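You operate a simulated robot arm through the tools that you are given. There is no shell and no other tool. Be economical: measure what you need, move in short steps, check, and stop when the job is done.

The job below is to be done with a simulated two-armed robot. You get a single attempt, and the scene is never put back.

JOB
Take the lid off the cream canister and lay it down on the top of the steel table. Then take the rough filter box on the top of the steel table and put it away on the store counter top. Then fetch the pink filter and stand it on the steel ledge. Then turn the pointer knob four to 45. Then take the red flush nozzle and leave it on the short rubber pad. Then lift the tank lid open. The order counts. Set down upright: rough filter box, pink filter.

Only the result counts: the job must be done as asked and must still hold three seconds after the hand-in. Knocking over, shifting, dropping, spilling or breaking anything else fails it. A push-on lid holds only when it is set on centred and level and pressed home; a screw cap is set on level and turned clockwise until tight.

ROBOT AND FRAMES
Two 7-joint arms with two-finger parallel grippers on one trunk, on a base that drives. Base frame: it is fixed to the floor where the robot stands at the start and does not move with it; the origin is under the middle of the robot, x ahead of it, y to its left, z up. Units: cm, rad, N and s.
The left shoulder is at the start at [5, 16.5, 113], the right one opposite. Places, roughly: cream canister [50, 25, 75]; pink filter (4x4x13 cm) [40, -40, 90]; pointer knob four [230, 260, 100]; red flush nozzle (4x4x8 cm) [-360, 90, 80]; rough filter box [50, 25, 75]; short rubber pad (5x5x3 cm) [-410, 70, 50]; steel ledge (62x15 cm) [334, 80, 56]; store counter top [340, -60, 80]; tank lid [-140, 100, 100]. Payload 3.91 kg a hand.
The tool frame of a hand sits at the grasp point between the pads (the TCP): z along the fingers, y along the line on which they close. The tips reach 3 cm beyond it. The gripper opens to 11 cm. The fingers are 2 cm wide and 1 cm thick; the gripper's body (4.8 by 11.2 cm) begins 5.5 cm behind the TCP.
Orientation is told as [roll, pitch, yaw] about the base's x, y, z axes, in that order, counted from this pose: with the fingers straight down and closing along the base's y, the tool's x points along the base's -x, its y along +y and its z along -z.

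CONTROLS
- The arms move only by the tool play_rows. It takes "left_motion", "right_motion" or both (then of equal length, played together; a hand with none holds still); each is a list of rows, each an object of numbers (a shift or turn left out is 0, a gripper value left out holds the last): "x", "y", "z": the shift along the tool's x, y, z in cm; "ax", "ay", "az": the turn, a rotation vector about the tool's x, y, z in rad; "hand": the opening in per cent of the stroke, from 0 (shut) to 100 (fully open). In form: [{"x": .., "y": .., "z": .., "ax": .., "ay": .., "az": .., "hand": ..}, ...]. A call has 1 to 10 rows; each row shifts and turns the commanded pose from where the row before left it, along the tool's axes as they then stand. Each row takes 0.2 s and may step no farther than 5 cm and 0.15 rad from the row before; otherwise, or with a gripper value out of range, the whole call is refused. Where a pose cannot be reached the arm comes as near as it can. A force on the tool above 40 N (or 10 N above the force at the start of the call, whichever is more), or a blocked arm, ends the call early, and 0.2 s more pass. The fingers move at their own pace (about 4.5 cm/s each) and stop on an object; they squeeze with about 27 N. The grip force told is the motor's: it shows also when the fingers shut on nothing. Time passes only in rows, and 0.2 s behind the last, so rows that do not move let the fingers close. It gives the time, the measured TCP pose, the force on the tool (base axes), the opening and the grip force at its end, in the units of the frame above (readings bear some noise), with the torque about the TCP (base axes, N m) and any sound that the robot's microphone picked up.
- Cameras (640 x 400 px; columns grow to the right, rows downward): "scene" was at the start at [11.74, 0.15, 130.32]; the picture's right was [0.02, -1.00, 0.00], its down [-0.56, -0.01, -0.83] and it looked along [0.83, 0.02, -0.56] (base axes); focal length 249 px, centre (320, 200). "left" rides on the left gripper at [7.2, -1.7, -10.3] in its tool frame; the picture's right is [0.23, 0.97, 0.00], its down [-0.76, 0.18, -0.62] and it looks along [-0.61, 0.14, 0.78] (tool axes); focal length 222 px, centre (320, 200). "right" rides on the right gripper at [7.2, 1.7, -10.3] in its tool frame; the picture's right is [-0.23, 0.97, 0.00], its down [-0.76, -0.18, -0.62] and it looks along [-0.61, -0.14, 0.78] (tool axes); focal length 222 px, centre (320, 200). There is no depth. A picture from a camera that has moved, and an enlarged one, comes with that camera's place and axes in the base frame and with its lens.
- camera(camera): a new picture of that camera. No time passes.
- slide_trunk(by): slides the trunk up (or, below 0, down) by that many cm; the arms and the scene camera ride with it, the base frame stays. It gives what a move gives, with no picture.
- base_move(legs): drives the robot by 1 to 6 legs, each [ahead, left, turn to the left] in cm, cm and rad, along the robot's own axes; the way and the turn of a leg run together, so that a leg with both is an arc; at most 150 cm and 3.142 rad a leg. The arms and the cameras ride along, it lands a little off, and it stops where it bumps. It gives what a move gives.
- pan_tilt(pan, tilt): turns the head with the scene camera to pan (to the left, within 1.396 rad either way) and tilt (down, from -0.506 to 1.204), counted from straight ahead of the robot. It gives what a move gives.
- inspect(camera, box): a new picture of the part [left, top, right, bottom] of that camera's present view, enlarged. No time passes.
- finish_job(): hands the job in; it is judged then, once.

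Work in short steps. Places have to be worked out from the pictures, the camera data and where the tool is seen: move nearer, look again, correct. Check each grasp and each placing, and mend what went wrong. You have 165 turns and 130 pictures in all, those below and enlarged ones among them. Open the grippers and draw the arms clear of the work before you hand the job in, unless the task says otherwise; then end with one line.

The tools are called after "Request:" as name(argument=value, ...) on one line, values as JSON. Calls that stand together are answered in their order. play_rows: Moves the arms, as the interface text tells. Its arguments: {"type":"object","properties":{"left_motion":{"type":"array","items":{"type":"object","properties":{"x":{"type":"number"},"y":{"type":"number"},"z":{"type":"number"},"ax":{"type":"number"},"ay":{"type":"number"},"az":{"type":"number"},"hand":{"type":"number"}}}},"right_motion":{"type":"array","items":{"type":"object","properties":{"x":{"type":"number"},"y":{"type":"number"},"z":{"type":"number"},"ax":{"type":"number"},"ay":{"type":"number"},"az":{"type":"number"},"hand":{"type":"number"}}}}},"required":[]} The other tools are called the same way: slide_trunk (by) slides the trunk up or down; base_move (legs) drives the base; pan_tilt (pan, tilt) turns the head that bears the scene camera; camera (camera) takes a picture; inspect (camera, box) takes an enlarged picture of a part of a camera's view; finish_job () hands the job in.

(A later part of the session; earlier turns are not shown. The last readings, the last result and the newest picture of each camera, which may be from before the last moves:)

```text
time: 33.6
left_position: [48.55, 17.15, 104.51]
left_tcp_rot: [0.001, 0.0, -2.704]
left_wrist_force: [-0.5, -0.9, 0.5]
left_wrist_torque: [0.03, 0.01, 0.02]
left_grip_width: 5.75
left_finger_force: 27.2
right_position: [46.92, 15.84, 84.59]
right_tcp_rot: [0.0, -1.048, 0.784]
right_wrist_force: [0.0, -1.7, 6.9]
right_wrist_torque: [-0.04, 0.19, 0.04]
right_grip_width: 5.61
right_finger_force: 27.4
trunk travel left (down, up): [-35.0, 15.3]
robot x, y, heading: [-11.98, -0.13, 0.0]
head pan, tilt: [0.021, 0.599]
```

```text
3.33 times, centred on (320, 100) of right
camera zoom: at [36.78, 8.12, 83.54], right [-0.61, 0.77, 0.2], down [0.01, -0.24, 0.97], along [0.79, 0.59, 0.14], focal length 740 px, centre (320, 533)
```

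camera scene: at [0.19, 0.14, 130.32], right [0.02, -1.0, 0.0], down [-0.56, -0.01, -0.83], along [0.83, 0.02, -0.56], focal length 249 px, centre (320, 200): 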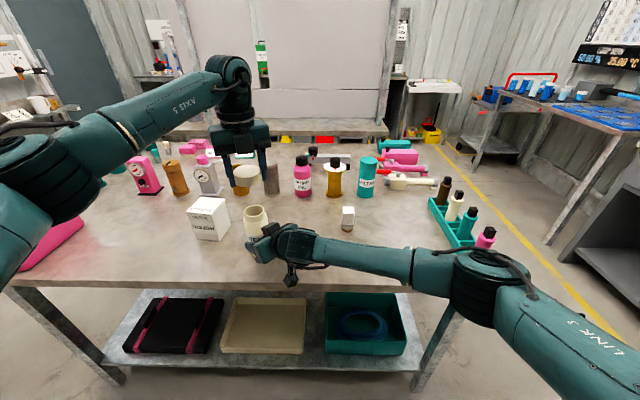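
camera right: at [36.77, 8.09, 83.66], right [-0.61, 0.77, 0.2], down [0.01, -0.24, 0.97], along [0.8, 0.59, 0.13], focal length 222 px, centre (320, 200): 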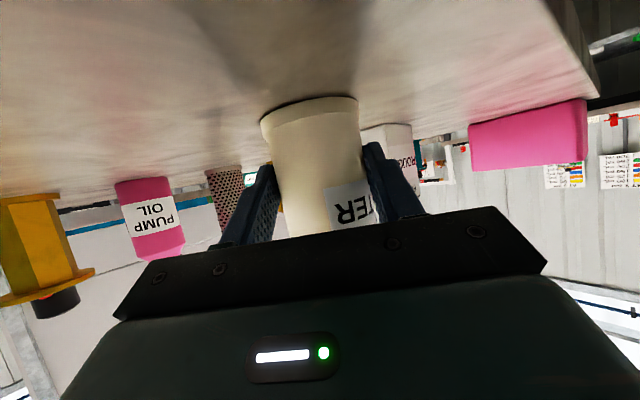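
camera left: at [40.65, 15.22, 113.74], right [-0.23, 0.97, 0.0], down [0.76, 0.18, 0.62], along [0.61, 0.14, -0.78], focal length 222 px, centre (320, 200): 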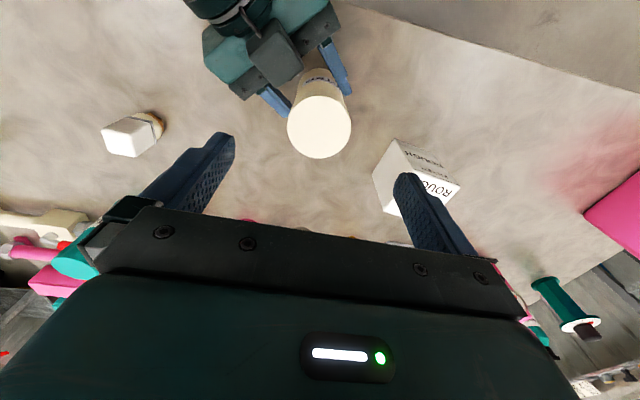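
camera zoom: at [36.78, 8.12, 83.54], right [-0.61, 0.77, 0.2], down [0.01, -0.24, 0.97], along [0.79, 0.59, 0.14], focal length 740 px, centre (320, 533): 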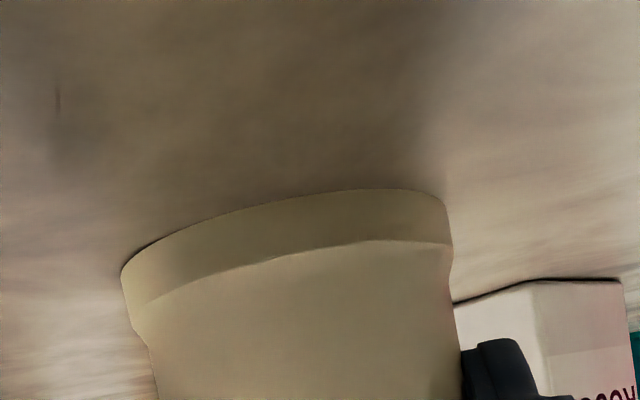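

Contact (≈7 N). I release the body and back the right hand straight out.

Request:
play_rows(right_motion=[{"x": -0.13, "z": -0.075}, {"hand": 100}, {}, {}, {}, {"z": -3}, {"z": -4}, {"z": -4}, {"z": -4}])

Request:
camera(camera="scene")

Request:
camera(camera="left")

```text
time: 35.6
left_position: [48.54, 17.09, 104.5]
left_tcp_rot: [0.001, 0.003, -2.703]
left_wrist_force: [0.2, 0.2, -0.7]
left_wrist_torque: [-0.01, 0.0, -0.03]
left_grip_width: 5.75
left_finger_force: 27.4
right_position: [37.83, 6.63, 92.08]
right_tcp_rot: [0.001, -1.048, 0.782]
right_wrist_force: [0.4, 0.3, 0.6]
right_wrist_torque: [-0.03, -0.01, -0.01]
right_grip_width: 11.0
right_finger_force: 0.1
trunk travel left (down, up): [-35.0, 15.3]
robot x, y, heading: [-11.82, -0.33, -0.001]
head pan, tilt: [0.021, 0.599]
```

```text
95 pictures are left
camera scene: at [0.16, 0.11, 130.33], right [0.02, -1.0, 0.0], down [-0.56, -0.01, -0.83], along [0.83, 0.02, -0.56], focal length 249 px, centre (320, 200)
```

scene: 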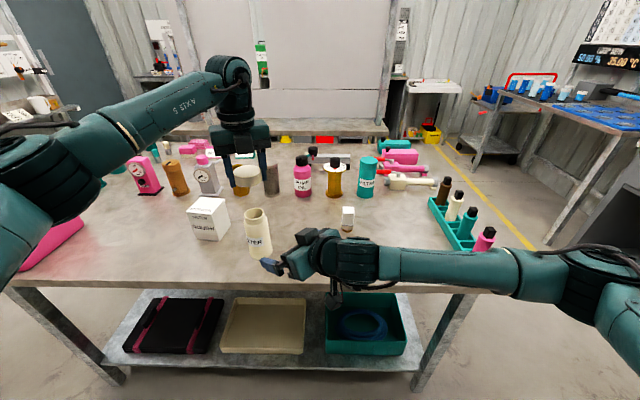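

```text
94 pictures are left
camera left: at [54.47, 21.73, 114.7], right [0.62, -0.79, 0.0], down [-0.61, -0.48, 0.62], along [-0.49, -0.39, -0.78], focal length 222 px, centre (320, 200)
```

left: 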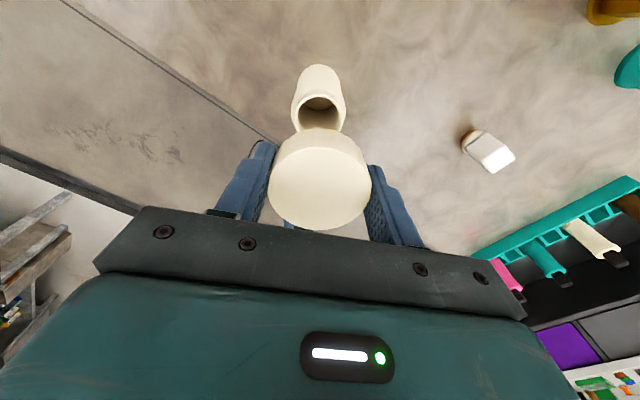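

Canister stands open and upright. I carry the lid to the free spot near [59, 7] and lower most of the way.

Request:
play_rows(left_motion=[{"x": 1.74, "y": 4.53}, {"x": 1.74, "y": 4.53}, {"x": 1.74, "y": 4.53}, {"z": 4.5}, {"z": 4.5}, {"z": 4.5}, {"z": 3.5}, {}])

Request:
camera(camera="scene")

Request:
camera(camera="left")

```text
time: 37.4
left_position: [53.08, 11.44, 87.5]
left_tcp_rot: [0.004, 0.006, -2.704]
left_wrist_force: [7.5, -2.3, 26.3]
left_wrist_torque: [1.21, 1.29, -0.22]
left_grip_width: 5.75
left_finger_force: 26.4
left hand out of reach, approached as far as the arm can: row 2, 3, 4, 5, 7
right_position: [37.73, 6.7, 92.04]
right_tcp_rot: [0.0, -1.049, 0.781]
right_wrist_force: [-0.1, 0.1, -0.2]
right_wrist_torque: [-0.05, 0.0, -0.01]
right_grip_width: 11.0
right_finger_force: 0.2
trunk travel left (down, up): [-35.0, 15.3]
robot x, y, heading: [-11.66, -0.0, -0.001]
head pan, tilt: [0.021, 0.599]
```

```text
93 pictures are left
camera scene: at [0.03, 0.04, 130.39], right [0.02, -1.0, 0.0], down [-0.56, -0.01, -0.83], along [0.83, 0.02, -0.56], focal length 249 px, centre (320, 200)
```

scene: 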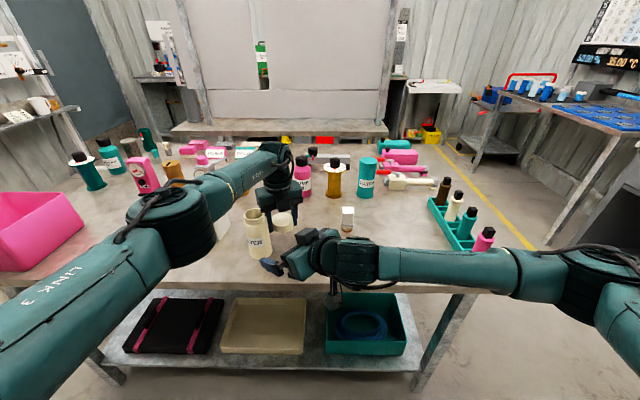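

```text
92 pictures are left
camera left: at [58.93, 16.11, 97.79], right [0.62, -0.79, 0.0], down [-0.62, -0.48, 0.62], along [-0.48, -0.38, -0.79], focal length 222 px, centre (320, 200)
```

left: 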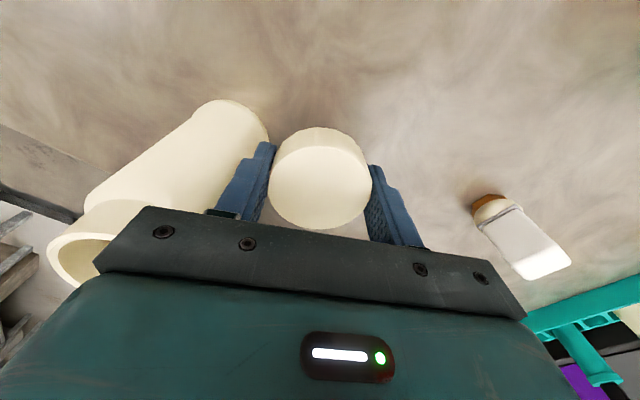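

Upward force of 26 N: something on the left hand or arm is pressing (reach limited too). I raise straight up at once.

Request:
play_rows(left_motion=[{"z": -1}, {"z": -2}, {"z": -4}, {"z": -4}])

Request:
camera(camera="scene")

```text
time: 38.4
left_position: [53.06, 11.62, 97.98]
left_tcp_rot: [0.001, -0.001, -2.704]
left_wrist_force: [0.1, -0.6, -0.3]
left_wrist_torque: [-0.01, 0.0, 0.02]
left_grip_width: 5.74
left_finger_force: 26.6
right_position: [37.77, 6.81, 91.98]
right_tcp_rot: [0.002, -1.047, 0.784]
right_wrist_force: [-0.2, -0.1, 0.0]
right_wrist_torque: [0.0, -0.02, -0.02]
right_grip_width: 11.0
right_finger_force: 0.0
trunk travel left (down, up): [-35.0, 15.3]
robot x, y, heading: [-11.28, -0.04, -0.001]
head pan, tilt: [0.021, 0.599]
```

```text
91 pictures are left
camera scene: at [0.16, 0.11, 130.32], right [0.02, -1.0, 0.0], down [-0.56, -0.01, -0.83], along [0.83, 0.02, -0.56], focal length 249 px, centre (320, 200)
```

scene: 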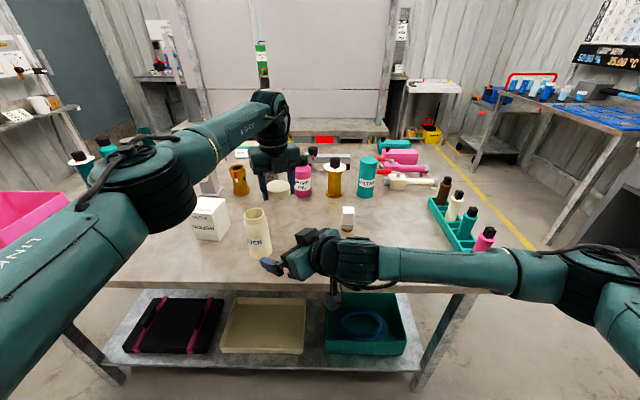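

The gripper's body had pressed on the canister rim; canister and box still stand in place. I'll use a clear spot at [43.5, 31] instead, and unwind the wrist on the way.

Request:
play_rows(left_motion=[{"z": -3, "az": 0.15}, {"z": -3, "az": 0.15}, {"az": 0.15}, {"az": 0.15}, {"az": 0.15}, {"az": 0.15}, {"az": 0.15}, {"az": 0.15}, {"az": 0.15}, {"az": 0.15}])

Request:
play_rows(left_motion=[{"az": 0.15}, {"az": 0.15}, {"az": 0.15}, {"az": 0.15}, {"az": 0.15}, {"az": 0.15}, {"az": 0.15}, {"az": 0.15}, {"az": 0.15}, {"az": 0.15}])

Request:
play_rows(left_motion=[{"az": 0.145}, {"az": 0.145}, {"az": 0.145}, {"az": 0.145}, {}])

```text
time: 40.6
left_position: [52.58, 11.71, 104.05]
left_tcp_rot: [0.0, 0.001, 2.078]
left_wrist_force: [0.0, -0.7, -1.2]
left_wrist_torque: [0.0, 0.03, 0.0]
left_grip_width: 5.73
left_finger_force: 26.8
left hand out of reach, approached as far as the arm can: row 2
right_position: [37.82, 6.72, 91.92]
right_tcp_rot: [0.002, -1.046, 0.783]
right_wrist_force: [-0.2, 0.2, 0.1]
right_wrist_torque: [0.0, -0.02, 0.01]
right_grip_width: 11.0
right_finger_force: 0.1
trunk travel left (down, up): [-35.0, 15.3]
robot x, y, heading: [-11.77, -0.13, 0.003]
head pan, tilt: [0.021, 0.599]
```

```text
time: 42.8
left_position: [52.76, 11.73, 104.03]
left_tcp_rot: [0.0, 0.0, 0.58]
left_wrist_force: [0.5, 0.0, -0.7]
left_wrist_torque: [0.02, 0.01, 0.0]
left_grip_width: 5.73
left_finger_force: 27.4
right_position: [37.8, 6.61, 91.92]
right_tcp_rot: [0.001, -1.049, 0.781]
right_wrist_force: [-0.9, -0.6, 0.7]
right_wrist_torque: [0.02, 0.02, 0.0]
right_grip_width: 11.01
right_finger_force: 0.1
trunk travel left (down, up): [-35.0, 15.3]
robot x, y, heading: [-11.69, 0.28, 0.004]
head pan, tilt: [0.021, 0.599]
```

```text
time: 44.0
left_position: [52.63, 11.61, 104.05]
left_tcp_rot: [-0.001, 0.0, 0.0]
left_wrist_force: [0.3, 0.2, -0.5]
left_wrist_torque: [-0.04, -0.01, -0.01]
left_grip_width: 5.76
left_finger_force: 27.3
right_position: [37.74, 6.75, 91.95]
right_tcp_rot: [0.004, -1.047, 0.782]
right_wrist_force: [0.2, -0.4, 0.5]
right_wrist_torque: [-0.02, 0.01, -0.02]
right_grip_width: 11.0
right_finger_force: 0.1
trunk travel left (down, up): [-35.0, 15.3]
robot x, y, heading: [-11.67, -0.05, 0.001]
head pan, tilt: [0.021, 0.599]
```

Wrist is back at zero yaw. Carry the lid to [43.5, 31], then descend to z≈86.

Request:
play_rows(left_motion=[{"x": 1.82, "y": 3.88}, {"x": 1.82, "y": 3.88}, {"x": 1.82, "y": 3.88}, {"x": 1.82, "y": 3.88}, {"x": 1.82, "y": 3.88}, {"z": 4.5}, {"z": 4.5}, {"z": 4.5}, {"z": 4}, {}])

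Request:
inspect(camera="scene", box=[100, 170, 340, 320])

```text
time: 46.2
left_position: [43.76, 31.06, 86.5]
left_tcp_rot: [0.001, 0.0, 0.001]
left_wrist_force: [-0.2, 0.3, -0.4]
left_wrist_torque: [0.04, 0.03, -0.03]
left_grip_width: 5.73
left_finger_force: 27.2
right_position: [37.8, 6.79, 91.89]
right_tcp_rot: [0.001, -1.047, 0.783]
right_wrist_force: [-0.2, -0.7, 0.0]
right_wrist_torque: [0.02, 0.0, 0.01]
right_grip_width: 11.02
right_finger_force: 0.0
trunk travel left (down, up): [-35.0, 15.3]
robot x, y, heading: [-11.41, 0.0, -0.001]
head pan, tilt: [0.021, 0.599]
```

```text
2.67 times, centred on (220, 245) of scene
camera zoom: at [0.19, 0.15, 130.32], right [0.02, -1.0, 0.0], down [-0.56, -0.01, -0.83], along [0.83, 0.02, -0.56], focal length 664 px, centre (587, 80)
```

zoom: 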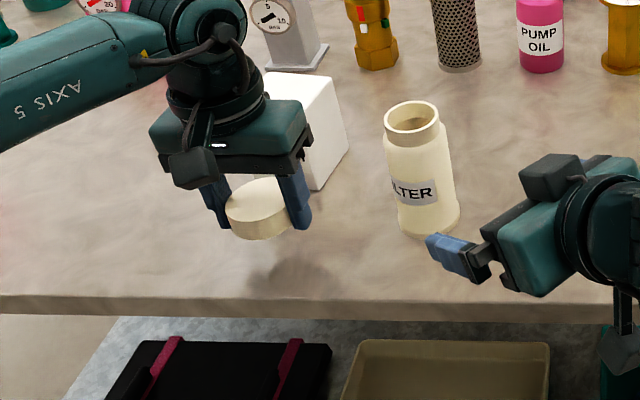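

Clear all around. Lower gently to touch.

Request:
play_rows(left_motion=[{"z": 1.2}, {"z": 0.6}, {"z": 0.4}, {}])

Request:
inspect(camera="scene", box=[140, 220, 240, 300])

```text
time: 47.2
left_position: [43.71, 31.11, 84.38]
left_tcp_rot: [-0.002, 0.001, 0.003]
left_wrist_force: [0.5, 0.1, -0.4]
left_wrist_torque: [0.01, -0.01, 0.0]
left_grip_width: 5.75
left_finger_force: 27.1
right_position: [37.77, 6.7, 91.94]
right_tcp_rot: [0.001, -1.046, 0.783]
right_wrist_force: [-0.1, 0.2, -0.7]
right_wrist_torque: [0.04, 0.01, 0.04]
right_grip_width: 11.01
right_finger_force: 0.1
trunk travel left (down, up): [-35.0, 15.3]
robot x, y, heading: [-11.65, 0.03, 0.001]
head pan, tilt: [0.021, 0.599]
```

```text
5.00 times, centred on (190, 260) of scene
camera zoom: at [0.19, 0.15, 130.32], right [0.02, -1.0, 0.0], down [-0.56, -0.01, -0.83], along [0.83, 0.02, -0.56], focal length 1245 px, centre (970, -100)
```

zoom: 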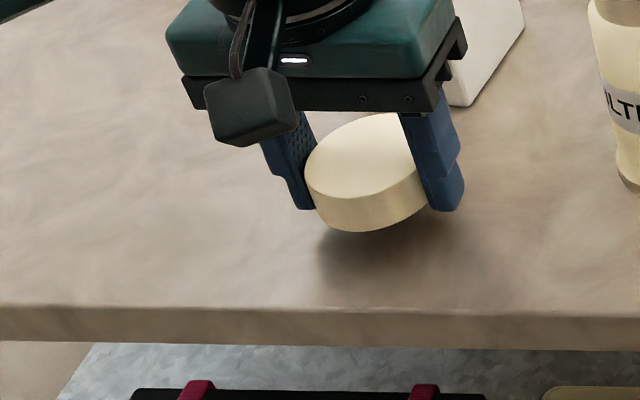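

Still no contact; the lid is about 1 cm above. Continue in small steps.

Request:
play_rows(left_motion=[{"z": 0.3}, {"z": 0.2}, {"z": 0.2}, {}])

```text
time: 48.2
left_position: [43.61, 31.05, 83.63]
left_tcp_rot: [0.0, 0.001, 0.002]
left_wrist_force: [-1.5, -0.2, -0.1]
left_wrist_torque: [0.01, -0.03, -0.01]
left_grip_width: 5.74
left_finger_force: 27.0
right_position: [37.78, 6.78, 91.93]
right_tcp_rot: [0.002, -1.048, 0.782]
right_wrist_force: [0.8, 0.5, 0.0]
right_wrist_torque: [-0.01, 0.02, 0.0]
right_grip_width: 11.02
right_finger_force: 0.0
trunk travel left (down, up): [-35.0, 15.3]
robot x, y, heading: [-11.52, -0.51, 0.004]
head pan, tilt: [0.021, 0.599]
```

Request:
play_rows(left_motion=[{"z": 0.25}, {"z": 0.2}, {"z": 0.15}, {}])

Request:
inspect(camera="scene", box=[140, 220, 240, 300])

```text
time: 49.2
left_position: [43.63, 31.05, 82.95]
left_tcp_rot: [-0.001, 0.0, 0.001]
left_wrist_force: [0.2, 0.4, -0.8]
left_wrist_torque: [-0.02, -0.03, 0.02]
left_grip_width: 5.72
left_finger_force: 27.1
right_position: [37.8, 6.74, 91.95]
right_tcp_rot: [0.003, -1.048, 0.782]
right_wrist_force: [-1.0, 0.2, -0.8]
right_wrist_torque: [0.0, -0.01, 0.01]
right_grip_width: 11.01
right_finger_force: 0.0
trunk travel left (down, up): [-35.0, 15.3]
robot x, y, heading: [-11.58, 0.07, -0.003]
head pan, tilt: [0.021, 0.599]
```

```text
5.00 times, centred on (190, 260) of scene
camera zoom: at [0.19, 0.15, 130.32], right [0.02, -1.0, 0.0], down [-0.56, -0.01, -0.83], along [0.83, 0.02, -0.56], focal length 1245 px, centre (970, -100)
```

zoom: 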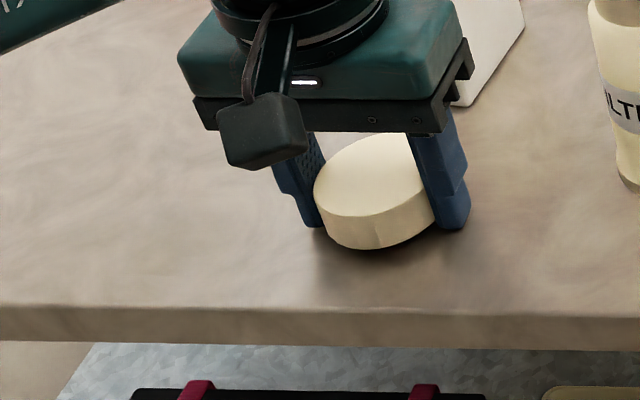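

Shadow nearly closed. A few more millimetres.

Request:
play_rows(left_motion=[{"z": 0.2}, {"z": 0.15}, {"z": 0.15}, {}])

Request:
inspect(camera="scene", box=[140, 220, 240, 300])

```text
time: 50.2
left_position: [43.62, 30.99, 83.03]
left_tcp_rot: [-0.002, -0.007, 0.002]
left_wrist_force: [-5.9, 2.9, 28.0]
left_wrist_torque: [0.11, 0.45, -0.46]
left_grip_width: 5.74
left_finger_force: 26.8
right_position: [37.61, 6.58, 92.05]
right_tcp_rot: [0.0, -1.048, 0.784]
right_wrist_force: [-0.6, 0.4, 0.5]
right_wrist_torque: [0.01, 0.0, 0.02]
right_grip_width: 10.99
right_finger_force: 0.1
trunk travel left (down, up): [-35.0, 15.3]
robot x, y, heading: [-11.75, -0.29, 0.0]
head pan, tilt: [0.021, 0.599]
```

```text
5.00 times, centred on (190, 260) of scene
camera zoom: at [-0.12, 0.03, 130.39], right [0.02, -1.0, 0.0], down [-0.56, -0.01, -0.83], along [0.83, 0.02, -0.56], focal length 1245 px, centre (970, -100)
```

zoom: 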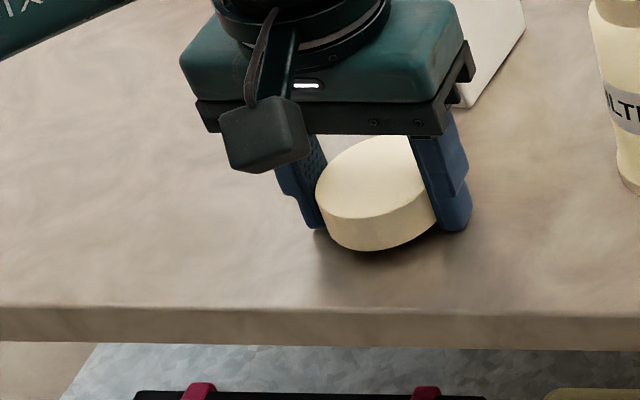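

Fingertips/lid have reached the table (28 N). I ease up 0.3 cm and release.

Request:
play_rows(left_motion=[{"z": -0.4}, {"hand": 100}, {}, {}, {}, {"z": -4}, {"z": -4}, {"z": -4}, {"z": -4}])

Request:
camera(camera="scene")

Request:
camera(camera="left")

```text
time: 52.2
left_position: [43.67, 31.04, 99.08]
left_tcp_rot: [-0.001, 0.001, 0.001]
left_wrist_force: [0.4, -0.3, 1.4]
left_wrist_torque: [0.01, 0.0, 0.05]
left_grip_width: 11.01
left_finger_force: 0.0
right_position: [37.72, 6.62, 91.98]
right_tcp_rot: [0.0, -1.048, 0.781]
right_wrist_force: [0.2, -0.2, -0.3]
right_wrist_torque: [0.0, 0.02, -0.01]
right_grip_width: 11.02
right_finger_force: 0.1
trunk travel left (down, up): [-35.0, 15.3]
robot x, y, heading: [-11.63, 0.13, 0.001]
head pan, tilt: [0.021, 0.599]
```

```text
86 pictures are left
camera scene: at [0.17, 0.12, 130.32], right [0.02, -1.0, 0.0], down [-0.56, -0.01, -0.83], along [0.83, 0.02, -0.56], focal length 249 px, centre (320, 200)
```

scene: 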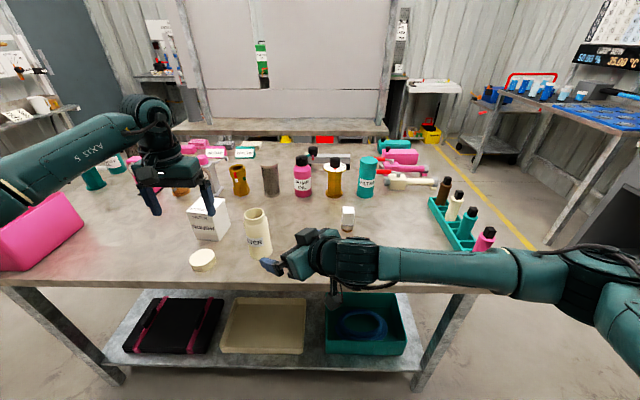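

```text
85 pictures are left
camera left: at [36.47, 29.29, 109.31], right [-0.23, 0.97, 0.0], down [0.76, 0.18, 0.62], along [0.61, 0.14, -0.78], focal length 222 px, centre (320, 200)
```

left: 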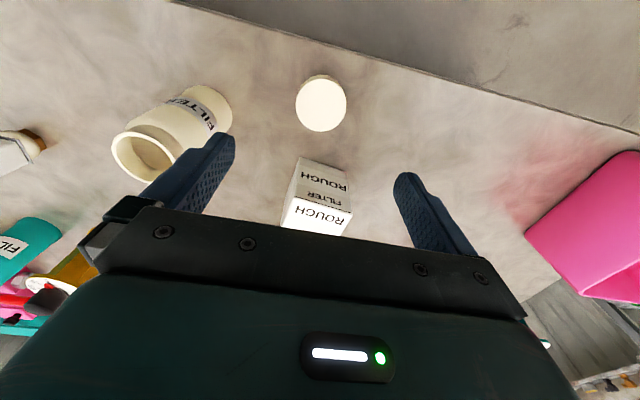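

Lid lies flat on the table. Next the box: centre ≈ [56.6, 33.6], ~7.6 cm square, top z≈90. I first retract and reset the right hand to pointing down.

Request:
play_rows(right_motion=[{"x": -1.5, "y": -2.19, "z": -3.4}, {"x": -1.5, "y": -2.19, "z": -3.4}, {"x": -1.5, "y": -2.19, "z": -3.4}, {"x": -1.5, "y": -2.19, "z": -3.4}, {"x": -1.5, "y": -2.19, "z": -3.4}, {"x": -1.5, "y": -2.19, "z": -3.4}, {"ay": 0.15}, {"ay": 0.15}, {"ay": 0.15}, {"ay": 0.15}])

Request:
play_rows(right_motion=[{"ay": 0.149}, {"ay": 0.149}, {"ay": 0.149}, {"az": 0.131}, {"az": 0.131}, {"az": 0.131}, {"az": 0.131}, {"az": 0.131}, {"az": 0.131}, {}])

Request:
base_move(legs=[[11, 0, 0]])

Request:
camera(camera="left")

Request:
camera(camera="scene")

```text
time: 54.4
left_position: [43.68, 31.1, 99.03]
left_tcp_rot: [-0.002, 0.0, 0.001]
left_wrist_force: [0.4, 0.1, 0.5]
left_wrist_torque: [0.01, 0.01, 0.01]
left_grip_width: 10.98
left_finger_force: 0.1
right_position: [37.72, -11.99, 110.11]
right_tcp_rot: [-0.001, -0.442, 0.784]
right_wrist_force: [0.2, 0.7, 0.3]
right_wrist_torque: [-0.02, 0.01, -0.03]
right_grip_width: 10.99
right_finger_force: 0.0
trunk travel left (down, up): [-35.0, 15.3]
robot x, y, heading: [-11.63, 0.11, -0.001]
head pan, tilt: [0.021, 0.599]
```

```text
time: 56.6
left_position: [43.46, 31.09, 99.04]
left_tcp_rot: [0.0, 0.001, 0.002]
left_wrist_force: [0.1, -1.0, -0.2]
left_wrist_torque: [-0.03, 0.03, 0.01]
left_grip_width: 10.98
left_finger_force: 0.0
right_position: [37.65, -11.95, 109.98]
right_tcp_rot: [-0.001, 0.0, -0.005]
right_wrist_force: [0.6, -0.9, -0.2]
right_wrist_torque: [0.03, 0.01, -0.02]
right_grip_width: 11.0
right_finger_force: 0.0
trunk travel left (down, up): [-35.0, 15.3]
robot x, y, heading: [-11.4, 0.01, 0.004]
head pan, tilt: [0.021, 0.599]
```

```text
time: 57.8
left_position: [54.6, 30.93, 98.95]
left_tcp_rot: [0.0, 0.001, 0.003]
left_wrist_force: [0.1, -0.5, -0.3]
left_wrist_torque: [0.0, 0.0, 0.02]
left_grip_width: 11.01
left_finger_force: 0.0
right_position: [48.59, -11.87, 109.97]
right_tcp_rot: [0.0, 0.002, -0.004]
right_wrist_force: [0.2, -0.2, 0.5]
right_wrist_torque: [-0.02, 0.03, -0.01]
right_grip_width: 10.99
right_finger_force: 0.0
trunk travel left (down, up): [-35.0, 15.3]
robot x, y, heading: [-0.93, -0.19, -0.001]
head pan, tilt: [0.021, 0.599]
```

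```text
84 pictures are left
camera left: at [47.43, 29.3, 109.2], right [-0.23, 0.97, 0.0], down [0.76, 0.18, 0.62], along [0.61, 0.14, -0.78], focal length 222 px, centre (320, 200)
```

left: 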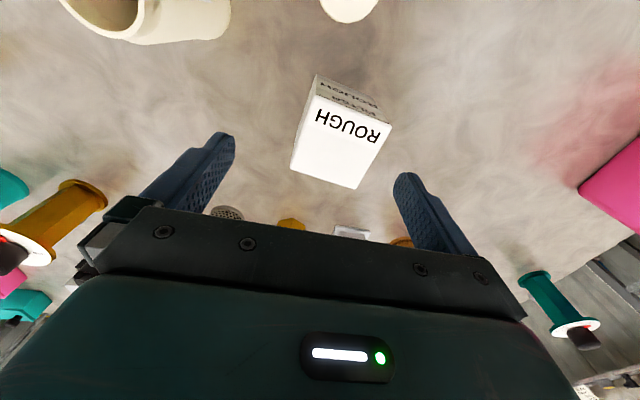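

```text
83 pictures are left
camera scene: at [11.15, 0.14, 130.31], right [0.02, -1.0, 0.0], down [-0.56, -0.01, -0.83], along [0.83, 0.02, -0.56], focal length 249 px, centre (320, 200)
```

scene: 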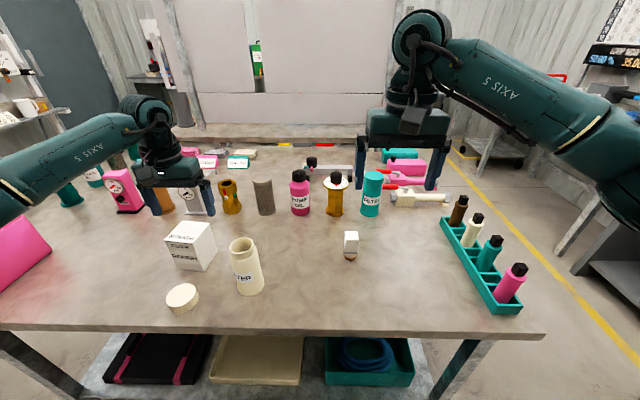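

Box top centre ≈ [56.0, 32.9], yaw ≈ −0.09. Align and descend to TCP z≈87.

Request:
play_rows(left_motion=[{"x": -1.4, "y": 2.0}, {"az": 0.09}, {"z": 4}, {"z": 4}, {"z": 2.5}, {"z": 1.5}, {}])

Request:
camera(camera="left")

```text
time: 59.4
left_position: [55.86, 32.95, 87.08]
left_tcp_rot: [-0.001, 0.001, -0.089]
left_wrist_force: [-0.5, 0.4, 0.4]
left_wrist_torque: [0.02, 0.02, 0.01]
left_grip_width: 11.01
left_finger_force: 0.0
right_position: [48.62, -11.98, 109.98]
right_tcp_rot: [0.0, -0.002, -0.003]
right_wrist_force: [0.2, 0.7, 0.5]
right_wrist_torque: [-0.01, 0.01, -0.02]
right_grip_width: 11.01
right_finger_force: 0.1
trunk travel left (down, up): [-35.0, 15.3]
robot x, y, heading: [-0.37, 0.16, 0.003]
head pan, tilt: [0.021, 0.599]
```

```text
82 pictures are left
camera left: at [48.59, 31.95, 97.3], right [-0.14, 0.99, 0.0], down [0.77, 0.11, 0.62], along [0.62, 0.09, -0.78], focal length 222 px, centre (320, 200)
```

left: 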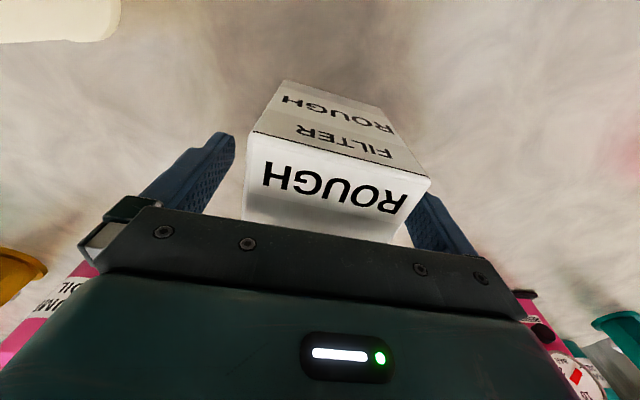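

Box is ~0.5 cm off toward +y; correct slightly, then close and test-lift.

Request:
play_rows(left_motion=[{"y": 0.5, "az": 0.05}, {"hand": 0}, {}, {}, {}, {}])

Request:
play_rows(left_motion=[{"z": -0.5}, {"z": -1.5}, {"z": -3}, {"z": -4}, {"z": -4}])

Request:
pan_tilt(pan=-0.3, tilt=0.3)

Request:
camera(camera="scene")

```text
time: 60.8
left_position: [55.81, 33.45, 87.1]
left_tcp_rot: [-0.001, 0.0, -0.139]
left_wrist_force: [0.1, -1.2, 0.8]
left_wrist_torque: [-0.02, -0.01, 0.01]
left_grip_width: 7.5
left_finger_force: 26.8
right_position: [48.58, -11.9, 109.99]
right_tcp_rot: [0.0, -0.001, -0.004]
right_wrist_force: [0.7, -0.2, -0.1]
right_wrist_torque: [-0.03, 0.05, 0.0]
right_grip_width: 10.98
right_finger_force: 0.0
trunk travel left (down, up): [-35.0, 15.3]
robot x, y, heading: [-0.45, -0.21, 0.002]
head pan, tilt: [0.021, 0.599]
```

```text
time: 62.0
left_position: [55.92, 33.31, 99.94]
left_tcp_rot: [-0.002, 0.0, -0.138]
left_wrist_force: [0.2, 0.0, -2.9]
left_wrist_torque: [-0.03, 0.01, -0.02]
left_grip_width: 7.49
left_finger_force: 26.6
right_position: [48.5, -11.98, 109.88]
right_tcp_rot: [0.0, 0.0, -0.003]
right_wrist_force: [0.0, 0.2, 0.6]
right_wrist_torque: [0.03, 0.01, -0.01]
right_grip_width: 11.0
right_finger_force: 0.1
trunk travel left (down, up): [-35.0, 15.3]
robot x, y, heading: [-0.65, 0.0, 0.001]
head pan, tilt: [0.021, 0.599]
```

```text
time: 62.8
left_position: [56.0, 33.46, 99.86]
left_tcp_rot: [-0.001, 0.001, -0.139]
left_wrist_force: [0.2, -0.7, -2.0]
left_wrist_torque: [0.02, 0.02, 0.02]
left_grip_width: 7.5
left_finger_force: 27.1
right_position: [48.54, -11.94, 110.03]
right_tcp_rot: [0.0, 0.001, -0.003]
right_wrist_force: [0.2, -0.9, 0.0]
right_wrist_torque: [-0.04, 0.0, 0.0]
right_grip_width: 11.0
right_finger_force: 0.1
trunk travel left (down, up): [-35.0, 15.3]
robot x, y, heading: [-0.8, -0.12, 0.003]
head pan, tilt: [-0.3, 0.3]
```

```text
81 pictures are left
camera scene: at [11.16, -2.78, 133.05], right [-0.3, -0.96, 0.0], down [-0.28, 0.09, -0.95], along [0.91, -0.28, -0.3], focal length 249 px, centre (320, 200)
```

scene: 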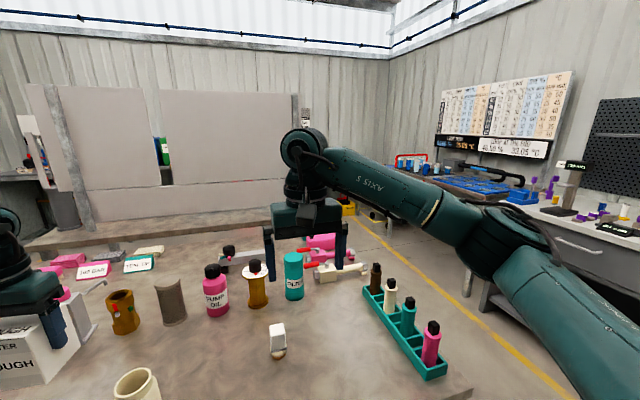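

Box held (7.5 cm, weight ~2.5 N). I back away from the table and look right to plan the route to the store counter.

Request:
base_move(legs=[[-45, 0, 0]])

Request:
pan_tilt(pan=-0.6, tilt=0.35)

Request:
camera(camera="scene")

```text
time: 65.5
left_position: [11.17, 33.35, 99.92]
left_tcp_rot: [0.0, -0.002, -0.144]
left_wrist_force: [-0.1, -0.4, -3.1]
left_wrist_torque: [-0.02, 0.01, 0.02]
left_grip_width: 7.52
left_finger_force: 26.9
right_position: [3.46, -12.01, 109.98]
right_tcp_rot: [0.0, 0.001, -0.009]
right_wrist_force: [0.6, -0.4, -0.7]
right_wrist_torque: [0.03, -0.04, 0.01]
right_grip_width: 11.0
right_finger_force: 0.1
trunk travel left (down, up): [-35.0, 15.3]
robot x, y, heading: [-46.23, 0.05, -0.0]
head pan, tilt: [-0.3, 0.3]
```

```text
time: 66.3
left_position: [11.08, 33.25, 99.96]
left_tcp_rot: [-0.003, 0.001, -0.144]
left_wrist_force: [0.6, 0.0, -2.4]
left_wrist_torque: [0.0, -0.01, 0.01]
left_grip_width: 7.49
left_finger_force: 27.4
right_position: [3.37, -12.01, 110.04]
right_tcp_rot: [0.0, -0.001, -0.009]
right_wrist_force: [0.6, 0.0, -0.3]
right_wrist_torque: [-0.01, 0.0, -0.02]
right_grip_width: 10.99
right_finger_force: 0.1
trunk travel left (down, up): [-35.0, 15.3]
robot x, y, heading: [-45.64, 0.29, -0.01]
head pan, tilt: [-0.6, 0.351]
```

```text
80 pictures are left
camera scene: at [-35.21, -5.19, 132.58], right [-0.57, -0.82, 0.0], down [-0.28, 0.2, -0.94], along [0.77, -0.53, -0.34], focal length 249 px, centre (320, 200)
```

scene: 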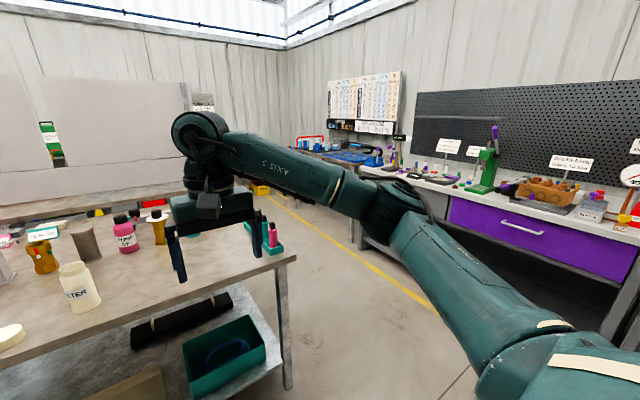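

The aisle runs between the table's right edge (y≈−44) and a floor line at y≈−155. I strafe right 105, drive ahead, then look.

Request:
base_move(legs=[[0, -104, 0], [145, 0, 0]])

Request:
pan_tilt(pan=0.15, tilt=0.35)

Request:
camera(camera="scene")

```text
time: 78.6
left_position: [156.0, -68.13, 99.88]
left_tcp_rot: [0.0, 0.0, -0.11]
left_wrist_force: [0.7, 1.0, -2.4]
left_wrist_torque: [-0.02, 0.01, 0.0]
left_grip_width: 7.5
left_finger_force: 26.8
right_position: [149.91, -113.74, 110.01]
right_tcp_rot: [0.0, -0.001, 0.026]
right_wrist_force: [0.4, 0.4, 0.3]
right_wrist_torque: [-0.05, 0.01, 0.05]
right_grip_width: 11.0
right_finger_force: 0.0
trunk travel left (down, up): [-35.0, 15.3]
robot x, y, heading: [100.29, -103.09, 0.025]
head pan, tilt: [-0.6, 0.351]
```

```text
time: 79.7
left_position: [156.0, -68.14, 99.87]
left_tcp_rot: [0.0, 0.0, -0.11]
left_wrist_force: [0.2, -0.3, -2.5]
left_wrist_torque: [-0.01, 0.01, 0.0]
left_grip_width: 7.5
left_finger_force: 27.4
right_position: [149.95, -113.63, 110.07]
right_tcp_rot: [-0.001, 0.0, 0.026]
right_wrist_force: [-0.6, -0.2, -0.2]
right_wrist_torque: [-0.01, 0.01, -0.03]
right_grip_width: 11.0
right_finger_force: 0.0
trunk travel left (down, up): [-35.0, 15.3]
robot x, y, heading: [99.97, -103.27, 0.026]
head pan, tilt: [0.15, 0.351]
```

```text
79 pictures are left
camera scene: at [112.36, -101.51, 132.58], right [0.18, -0.98, 0.0], down [-0.34, -0.06, -0.94], along [0.92, 0.17, -0.34], focal length 249 px, centre (320, 200)
```

scene: 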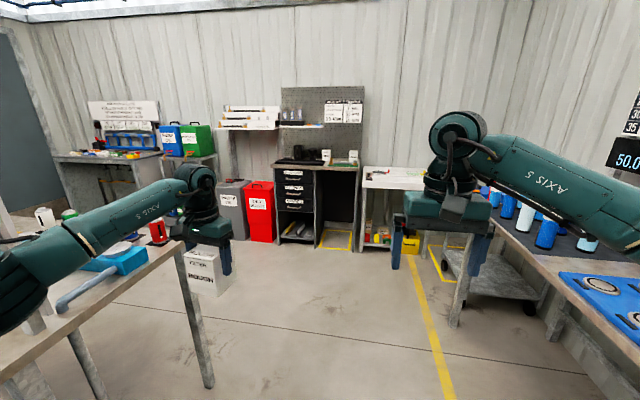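

The store counter (black-topped drawer unit) stands straight ahead at x≈340. Drive closer and re-look.

Request:
base_move(legs=[[140, 8, -0.026]])

Request:
pan_tilt(pan=0.2, tilt=0.5)

Request:
camera(camera="scene")

```text
time: 86.7
left_position: [297.13, -59.78, 99.95]
left_tcp_rot: [-0.003, 0.0, -0.139]
left_wrist_force: [0.0, 0.4, -2.7]
left_wrist_torque: [-0.02, 0.01, -0.01]
left_grip_width: 7.5
left_finger_force: 26.9
right_position: [289.66, -105.18, 110.06]
right_tcp_rot: [-0.001, 0.0, -0.005]
right_wrist_force: [-0.1, -0.1, 0.1]
right_wrist_torque: [0.01, 0.03, 0.02]
right_grip_width: 11.0
right_finger_force: 0.0
trunk travel left (down, up): [-35.0, 15.3]
robot x, y, heading: [240.43, -93.12, -0.001]
head pan, tilt: [0.15, 0.351]
```

```text
time: 87.4
left_position: [296.97, -59.89, 99.72]
left_tcp_rot: [0.001, 0.002, -0.139]
left_wrist_force: [0.3, -0.3, -2.8]
left_wrist_torque: [0.01, -0.02, 0.02]
left_grip_width: 7.51
left_finger_force: 27.2
right_position: [289.5, -105.33, 109.93]
right_tcp_rot: [0.002, -0.001, -0.005]
right_wrist_force: [0.6, 0.5, 0.8]
right_wrist_torque: [0.01, -0.01, 0.03]
right_grip_width: 11.0
right_finger_force: 0.0
trunk travel left (down, up): [-35.0, 15.3]
robot x, y, heading: [240.58, -92.74, 0.001]
head pan, tilt: [0.201, 0.499]
```

```text
78 pictures are left
camera scene: at [252.13, -91.47, 131.22], right [0.2, -0.98, 0.0], down [-0.47, -0.09, -0.88], along [0.86, 0.17, -0.48], focal length 249 px, centre (320, 200)
```

scene: 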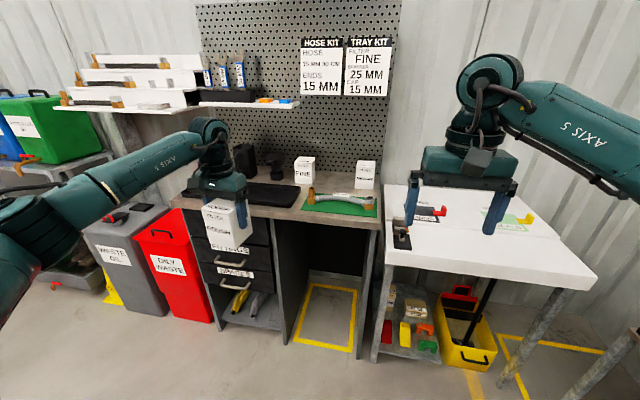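

The counter holds a mat, a green tray and boxes. I check free space with the left hand camera.

Request:
camera(camera="left")

Request:
inspect(camera="scene", box=[160, 120, 400, 270])

```text
77 pictures are left
camera left: at [289.68, -60.53, 110.07], right [-0.09, 1.0, 0.0], down [0.78, 0.07, 0.62], along [0.62, 0.06, -0.78], focal length 222 px, centre (320, 200)
```

left: 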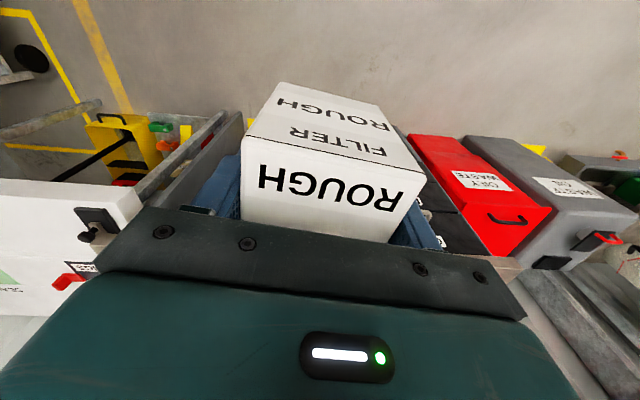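

```text
2.67 times, centred on (280, 195) of scene
camera zoom: at [252.13, -91.47, 131.22], right [0.2, -0.98, 0.0], down [-0.47, -0.09, -0.88], along [0.86, 0.17, -0.48], focal length 664 px, centre (427, 213)
```

zoom: 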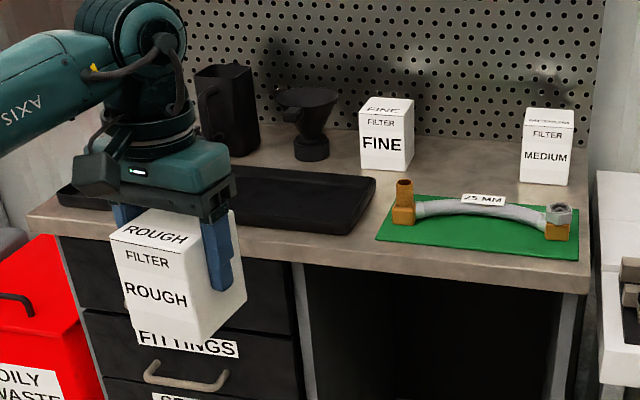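

Free space exists between the FINE and MEDIUM boxes at the back. I raise the box a bit, drive 25 cm closer for parallax and look again.

Request:
play_rows(left_motion=[{"z": -4}, {"z": -4}, {"y": -4}, {"y": -4}, {"y": -4}, {"y": -4}])

Request:
base_move(legs=[[25, -4, 0]])

Request:
pan_tilt(pan=0.15, tilt=0.6)

Request:
camera(camera="scene")

```text
time: 88.8
left_position: [294.91, -75.94, 107.75]
left_tcp_rot: [0.0, 0.002, -0.14]
left_wrist_force: [0.4, -0.3, -3.0]
left_wrist_torque: [0.05, 0.02, -0.06]
left_grip_width: 7.5
left_finger_force: 26.7
right_position: [289.48, -105.29, 110.0]
right_tcp_rot: [0.001, 0.0, -0.006]
right_wrist_force: [1.1, 0.6, 0.7]
right_wrist_torque: [-0.02, 0.01, 0.01]
right_grip_width: 10.98
right_finger_force: 0.0
trunk travel left (down, up): [-35.0, 15.3]
robot x, y, heading: [240.31, -93.04, 0.0]
head pan, tilt: [0.201, 0.499]
```

```text
time: 90.7
left_position: [319.97, -79.91, 107.68]
left_tcp_rot: [0.001, 0.002, -0.137]
left_wrist_force: [0.6, -0.5, -2.6]
left_wrist_torque: [0.01, 0.01, 0.01]
left_grip_width: 7.53
left_finger_force: 26.8
right_position: [314.61, -109.22, 110.04]
right_tcp_rot: [0.001, 0.003, -0.004]
right_wrist_force: [0.3, 0.3, 0.0]
right_wrist_torque: [0.03, 0.0, 0.0]
right_grip_width: 11.0
right_finger_force: 0.1
trunk travel left (down, up): [-35.0, 15.3]
robot x, y, heading: [265.28, -97.27, -0.006]
head pan, tilt: [0.201, 0.499]
```

```text
time: 91.3
left_position: [320.04, -79.85, 107.79]
left_tcp_rot: [0.0, 0.002, -0.138]
left_wrist_force: [0.9, -0.9, -2.5]
left_wrist_torque: [0.01, 0.0, 0.0]
left_grip_width: 7.47
left_finger_force: 27.1
right_position: [314.58, -109.32, 110.0]
right_tcp_rot: [0.001, 0.0, -0.005]
right_wrist_force: [-0.3, 0.1, -0.2]
right_wrist_torque: [-0.01, 0.01, -0.03]
right_grip_width: 10.99
right_finger_force: 0.1
trunk travel left (down, up): [-35.0, 15.3]
robot x, y, heading: [265.28, -97.28, -0.003]
head pan, tilt: [0.15, 0.6]
```

```text
75 pictures are left
camera scene: at [277.02, -95.99, 130.31], right [0.15, -0.99, 0.0], down [-0.56, -0.08, -0.83], along [0.82, 0.12, -0.56], focal length 249 px, centre (320, 200)
```

scene: 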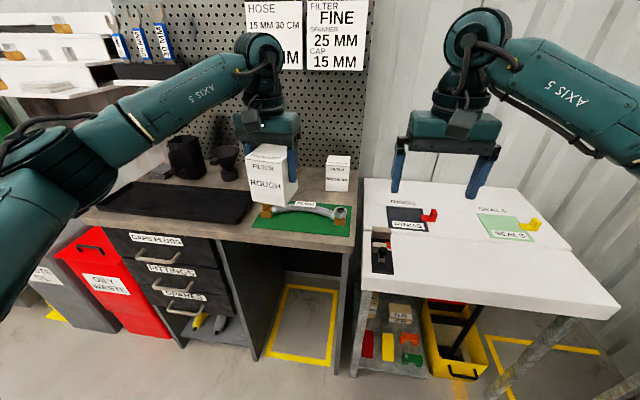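

Counter top z≈82.7; gap between FINE (y≈−68) and MEDIUM (y≈−87.5), behind the mat (x>343). Target box centre [354, −77.8]. Drive 25 cm ahead and square the hand.

Request:
base_move(legs=[[25, 0, 0.004]])

Request:
play_rows(left_motion=[{"az": -0.138}, {"y": 1.0, "x": -3}, {"x": -3}, {}])

Request:
camera(camera="scene")

Request:
camera(camera="left")

```text
time: 93.2
left_position: [345.38, -80.19, 107.76]
left_tcp_rot: [-0.002, 0.003, -0.143]
left_wrist_force: [1.1, 0.1, -3.7]
left_wrist_torque: [-0.02, 0.01, 0.0]
left_grip_width: 7.47
left_finger_force: 27.4
right_position: [340.06, -109.42, 109.98]
right_tcp_rot: [0.001, -0.001, -0.009]
right_wrist_force: [-0.4, 0.0, -0.2]
right_wrist_torque: [0.0, 0.02, -0.01]
right_grip_width: 11.02
right_finger_force: 0.1
trunk travel left (down, up): [-35.0, 15.3]
robot x, y, heading: [290.34, -97.35, -0.004]
head pan, tilt: [0.15, 0.6]
```

```text
time: 94.2
left_position: [351.08, -79.02, 107.66]
left_tcp_rot: [-0.002, 0.0, -0.006]
left_wrist_force: [0.3, 0.7, -3.6]
left_wrist_torque: [0.03, 0.01, -0.01]
left_grip_width: 7.49
left_finger_force: 26.9
right_position: [340.07, -109.5, 109.98]
right_tcp_rot: [0.0, 0.0, -0.01]
right_wrist_force: [-0.1, 0.7, 0.1]
right_wrist_torque: [-0.02, -0.01, -0.05]
right_grip_width: 11.02
right_finger_force: 0.0
trunk travel left (down, up): [-35.0, 15.3]
robot x, y, heading: [290.55, -97.32, -0.011]
head pan, tilt: [0.15, 0.6]
```

```text
74 pictures are left
camera scene: at [302.36, -96.09, 130.31], right [0.14, -0.99, 0.0], down [-0.56, -0.08, -0.82], along [0.82, 0.12, -0.57], focal length 249 px, centre (320, 200)
```

scene: 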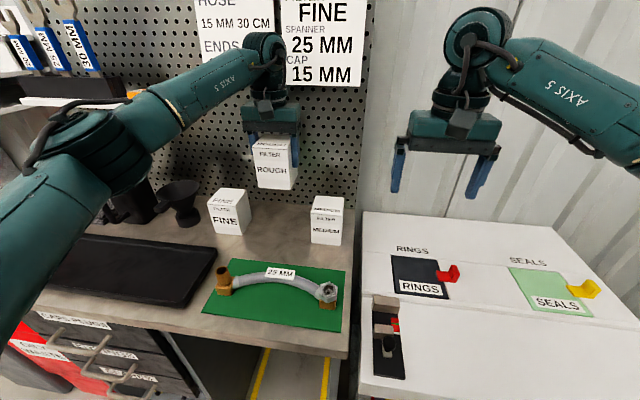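

```text
73 pictures are left
camera left: at [344.01, -80.79, 117.94], right [-0.22, 0.97, 0.0], down [0.76, 0.17, 0.62], along [0.61, 0.14, -0.78], focal length 222 px, centre (320, 200)
```

left: 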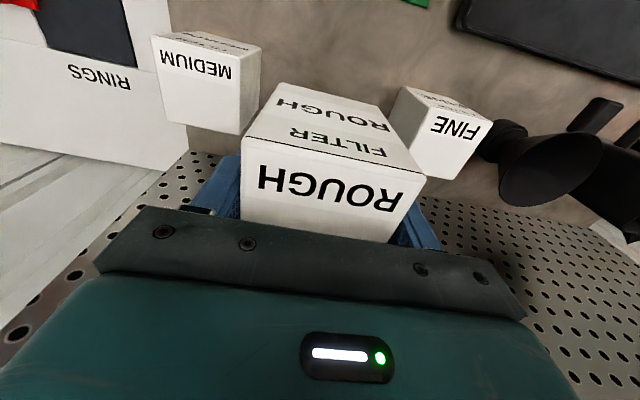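

Gap centre ≈ y −77. Move to [354.5, −77] and descend to z≈91, then touch down.

Request:
play_rows(left_motion=[{"x": -3.5, "y": 2.0}, {}, {"z": 4}, {"z": 4}, {"z": 4}, {"z": 3.5}, {}])

Request:
camera(camera="scene")

```text
time: 95.8
left_position: [354.71, -77.19, 92.12]
left_tcp_rot: [0.0, -0.001, -0.006]
left_wrist_force: [0.0, 0.8, -3.2]
left_wrist_torque: [0.02, 0.0, 0.0]
left_grip_width: 7.5
left_finger_force: 26.9
right_position: [339.84, -109.36, 109.99]
right_tcp_rot: [-0.002, -0.001, -0.008]
right_wrist_force: [0.0, -0.1, -0.5]
right_wrist_torque: [0.01, -0.01, 0.02]
right_grip_width: 11.01
right_finger_force: 0.0
trunk travel left (down, up): [-35.0, 15.3]
robot x, y, heading: [290.67, -97.38, -0.004]
head pan, tilt: [0.15, 0.6]
```

```text
72 pictures are left
camera scene: at [302.37, -96.11, 130.3], right [0.14, -0.99, 0.0], down [-0.56, -0.08, -0.82], along [0.82, 0.12, -0.57], focal length 249 px, centre (320, 200)
```

scene: 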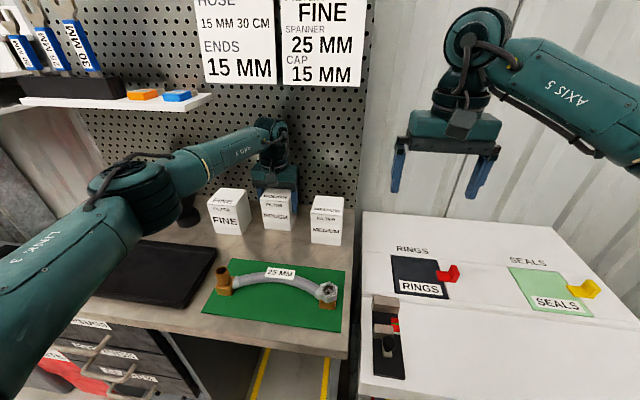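

Well centred. Lower in fine steps to contact.

Request:
play_rows(left_motion=[{"z": 1.2}, {"z": 0.5}, {"z": 0.3}, {"z": 0.2}, {}])

```text
time: 97.0
left_position: [354.79, -77.22, 90.4]
left_tcp_rot: [-0.001, -0.003, -0.004]
left_wrist_force: [0.7, -1.5, 19.8]
left_wrist_torque: [0.23, -0.06, -0.02]
left_grip_width: 7.49
left_finger_force: 27.4
right_position: [339.77, -109.61, 110.24]
right_tcp_rot: [0.002, -0.002, -0.009]
right_wrist_force: [0.2, 0.2, 0.8]
right_wrist_torque: [-0.02, 0.01, 0.02]
right_grip_width: 10.99
right_finger_force: 0.1
trunk travel left (down, up): [-35.0, 15.3]
robot x, y, heading: [290.89, -97.2, -0.005]
head pan, tilt: [0.15, 0.6]
```

Contact (20 N). Ease, release and rise.

Request:
play_rows(left_motion=[{"z": -0.3}, {"hand": 92}, {}, {}, {}, {"z": -2}, {"z": -4}, {"z": -4}, {"z": -4}, {"z": -4}])

Request:
inspect(camera="scene", box=[180, 150, 380, 275])

```text
time: 99.2
left_position: [354.79, -77.27, 108.55]
left_tcp_rot: [0.0, 0.0, -0.005]
left_wrist_force: [-0.5, -0.3, -0.4]
left_wrist_torque: [0.01, 0.0, 0.0]
left_grip_width: 10.13
left_finger_force: 0.0
right_position: [339.8, -109.5, 110.03]
right_tcp_rot: [0.0, -0.001, -0.007]
right_wrist_force: [0.0, -0.2, 0.4]
right_wrist_torque: [0.04, 0.0, 0.0]
right_grip_width: 11.03
right_finger_force: 0.1
trunk travel left (down, up): [-35.0, 15.3]
robot x, y, heading: [290.55, -97.56, -0.009]
head pan, tilt: [0.15, 0.6]
```

```text
3.20 times, centred on (280, 212) of scene
camera zoom: at [302.31, -96.17, 130.31], right [0.14, -0.99, 0.0], down [-0.56, -0.08, -0.83], along [0.82, 0.12, -0.56], focal length 797 px, centre (448, 160)
```

zoom: 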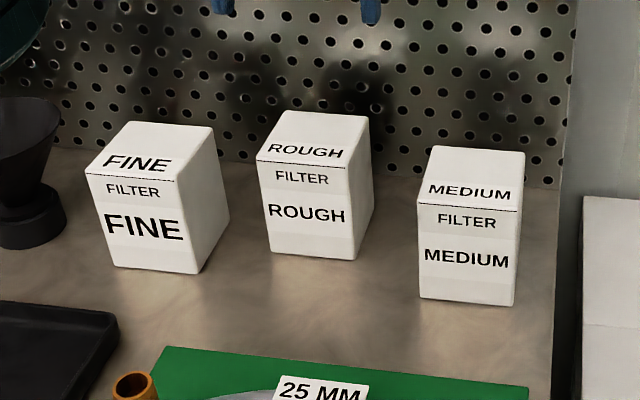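

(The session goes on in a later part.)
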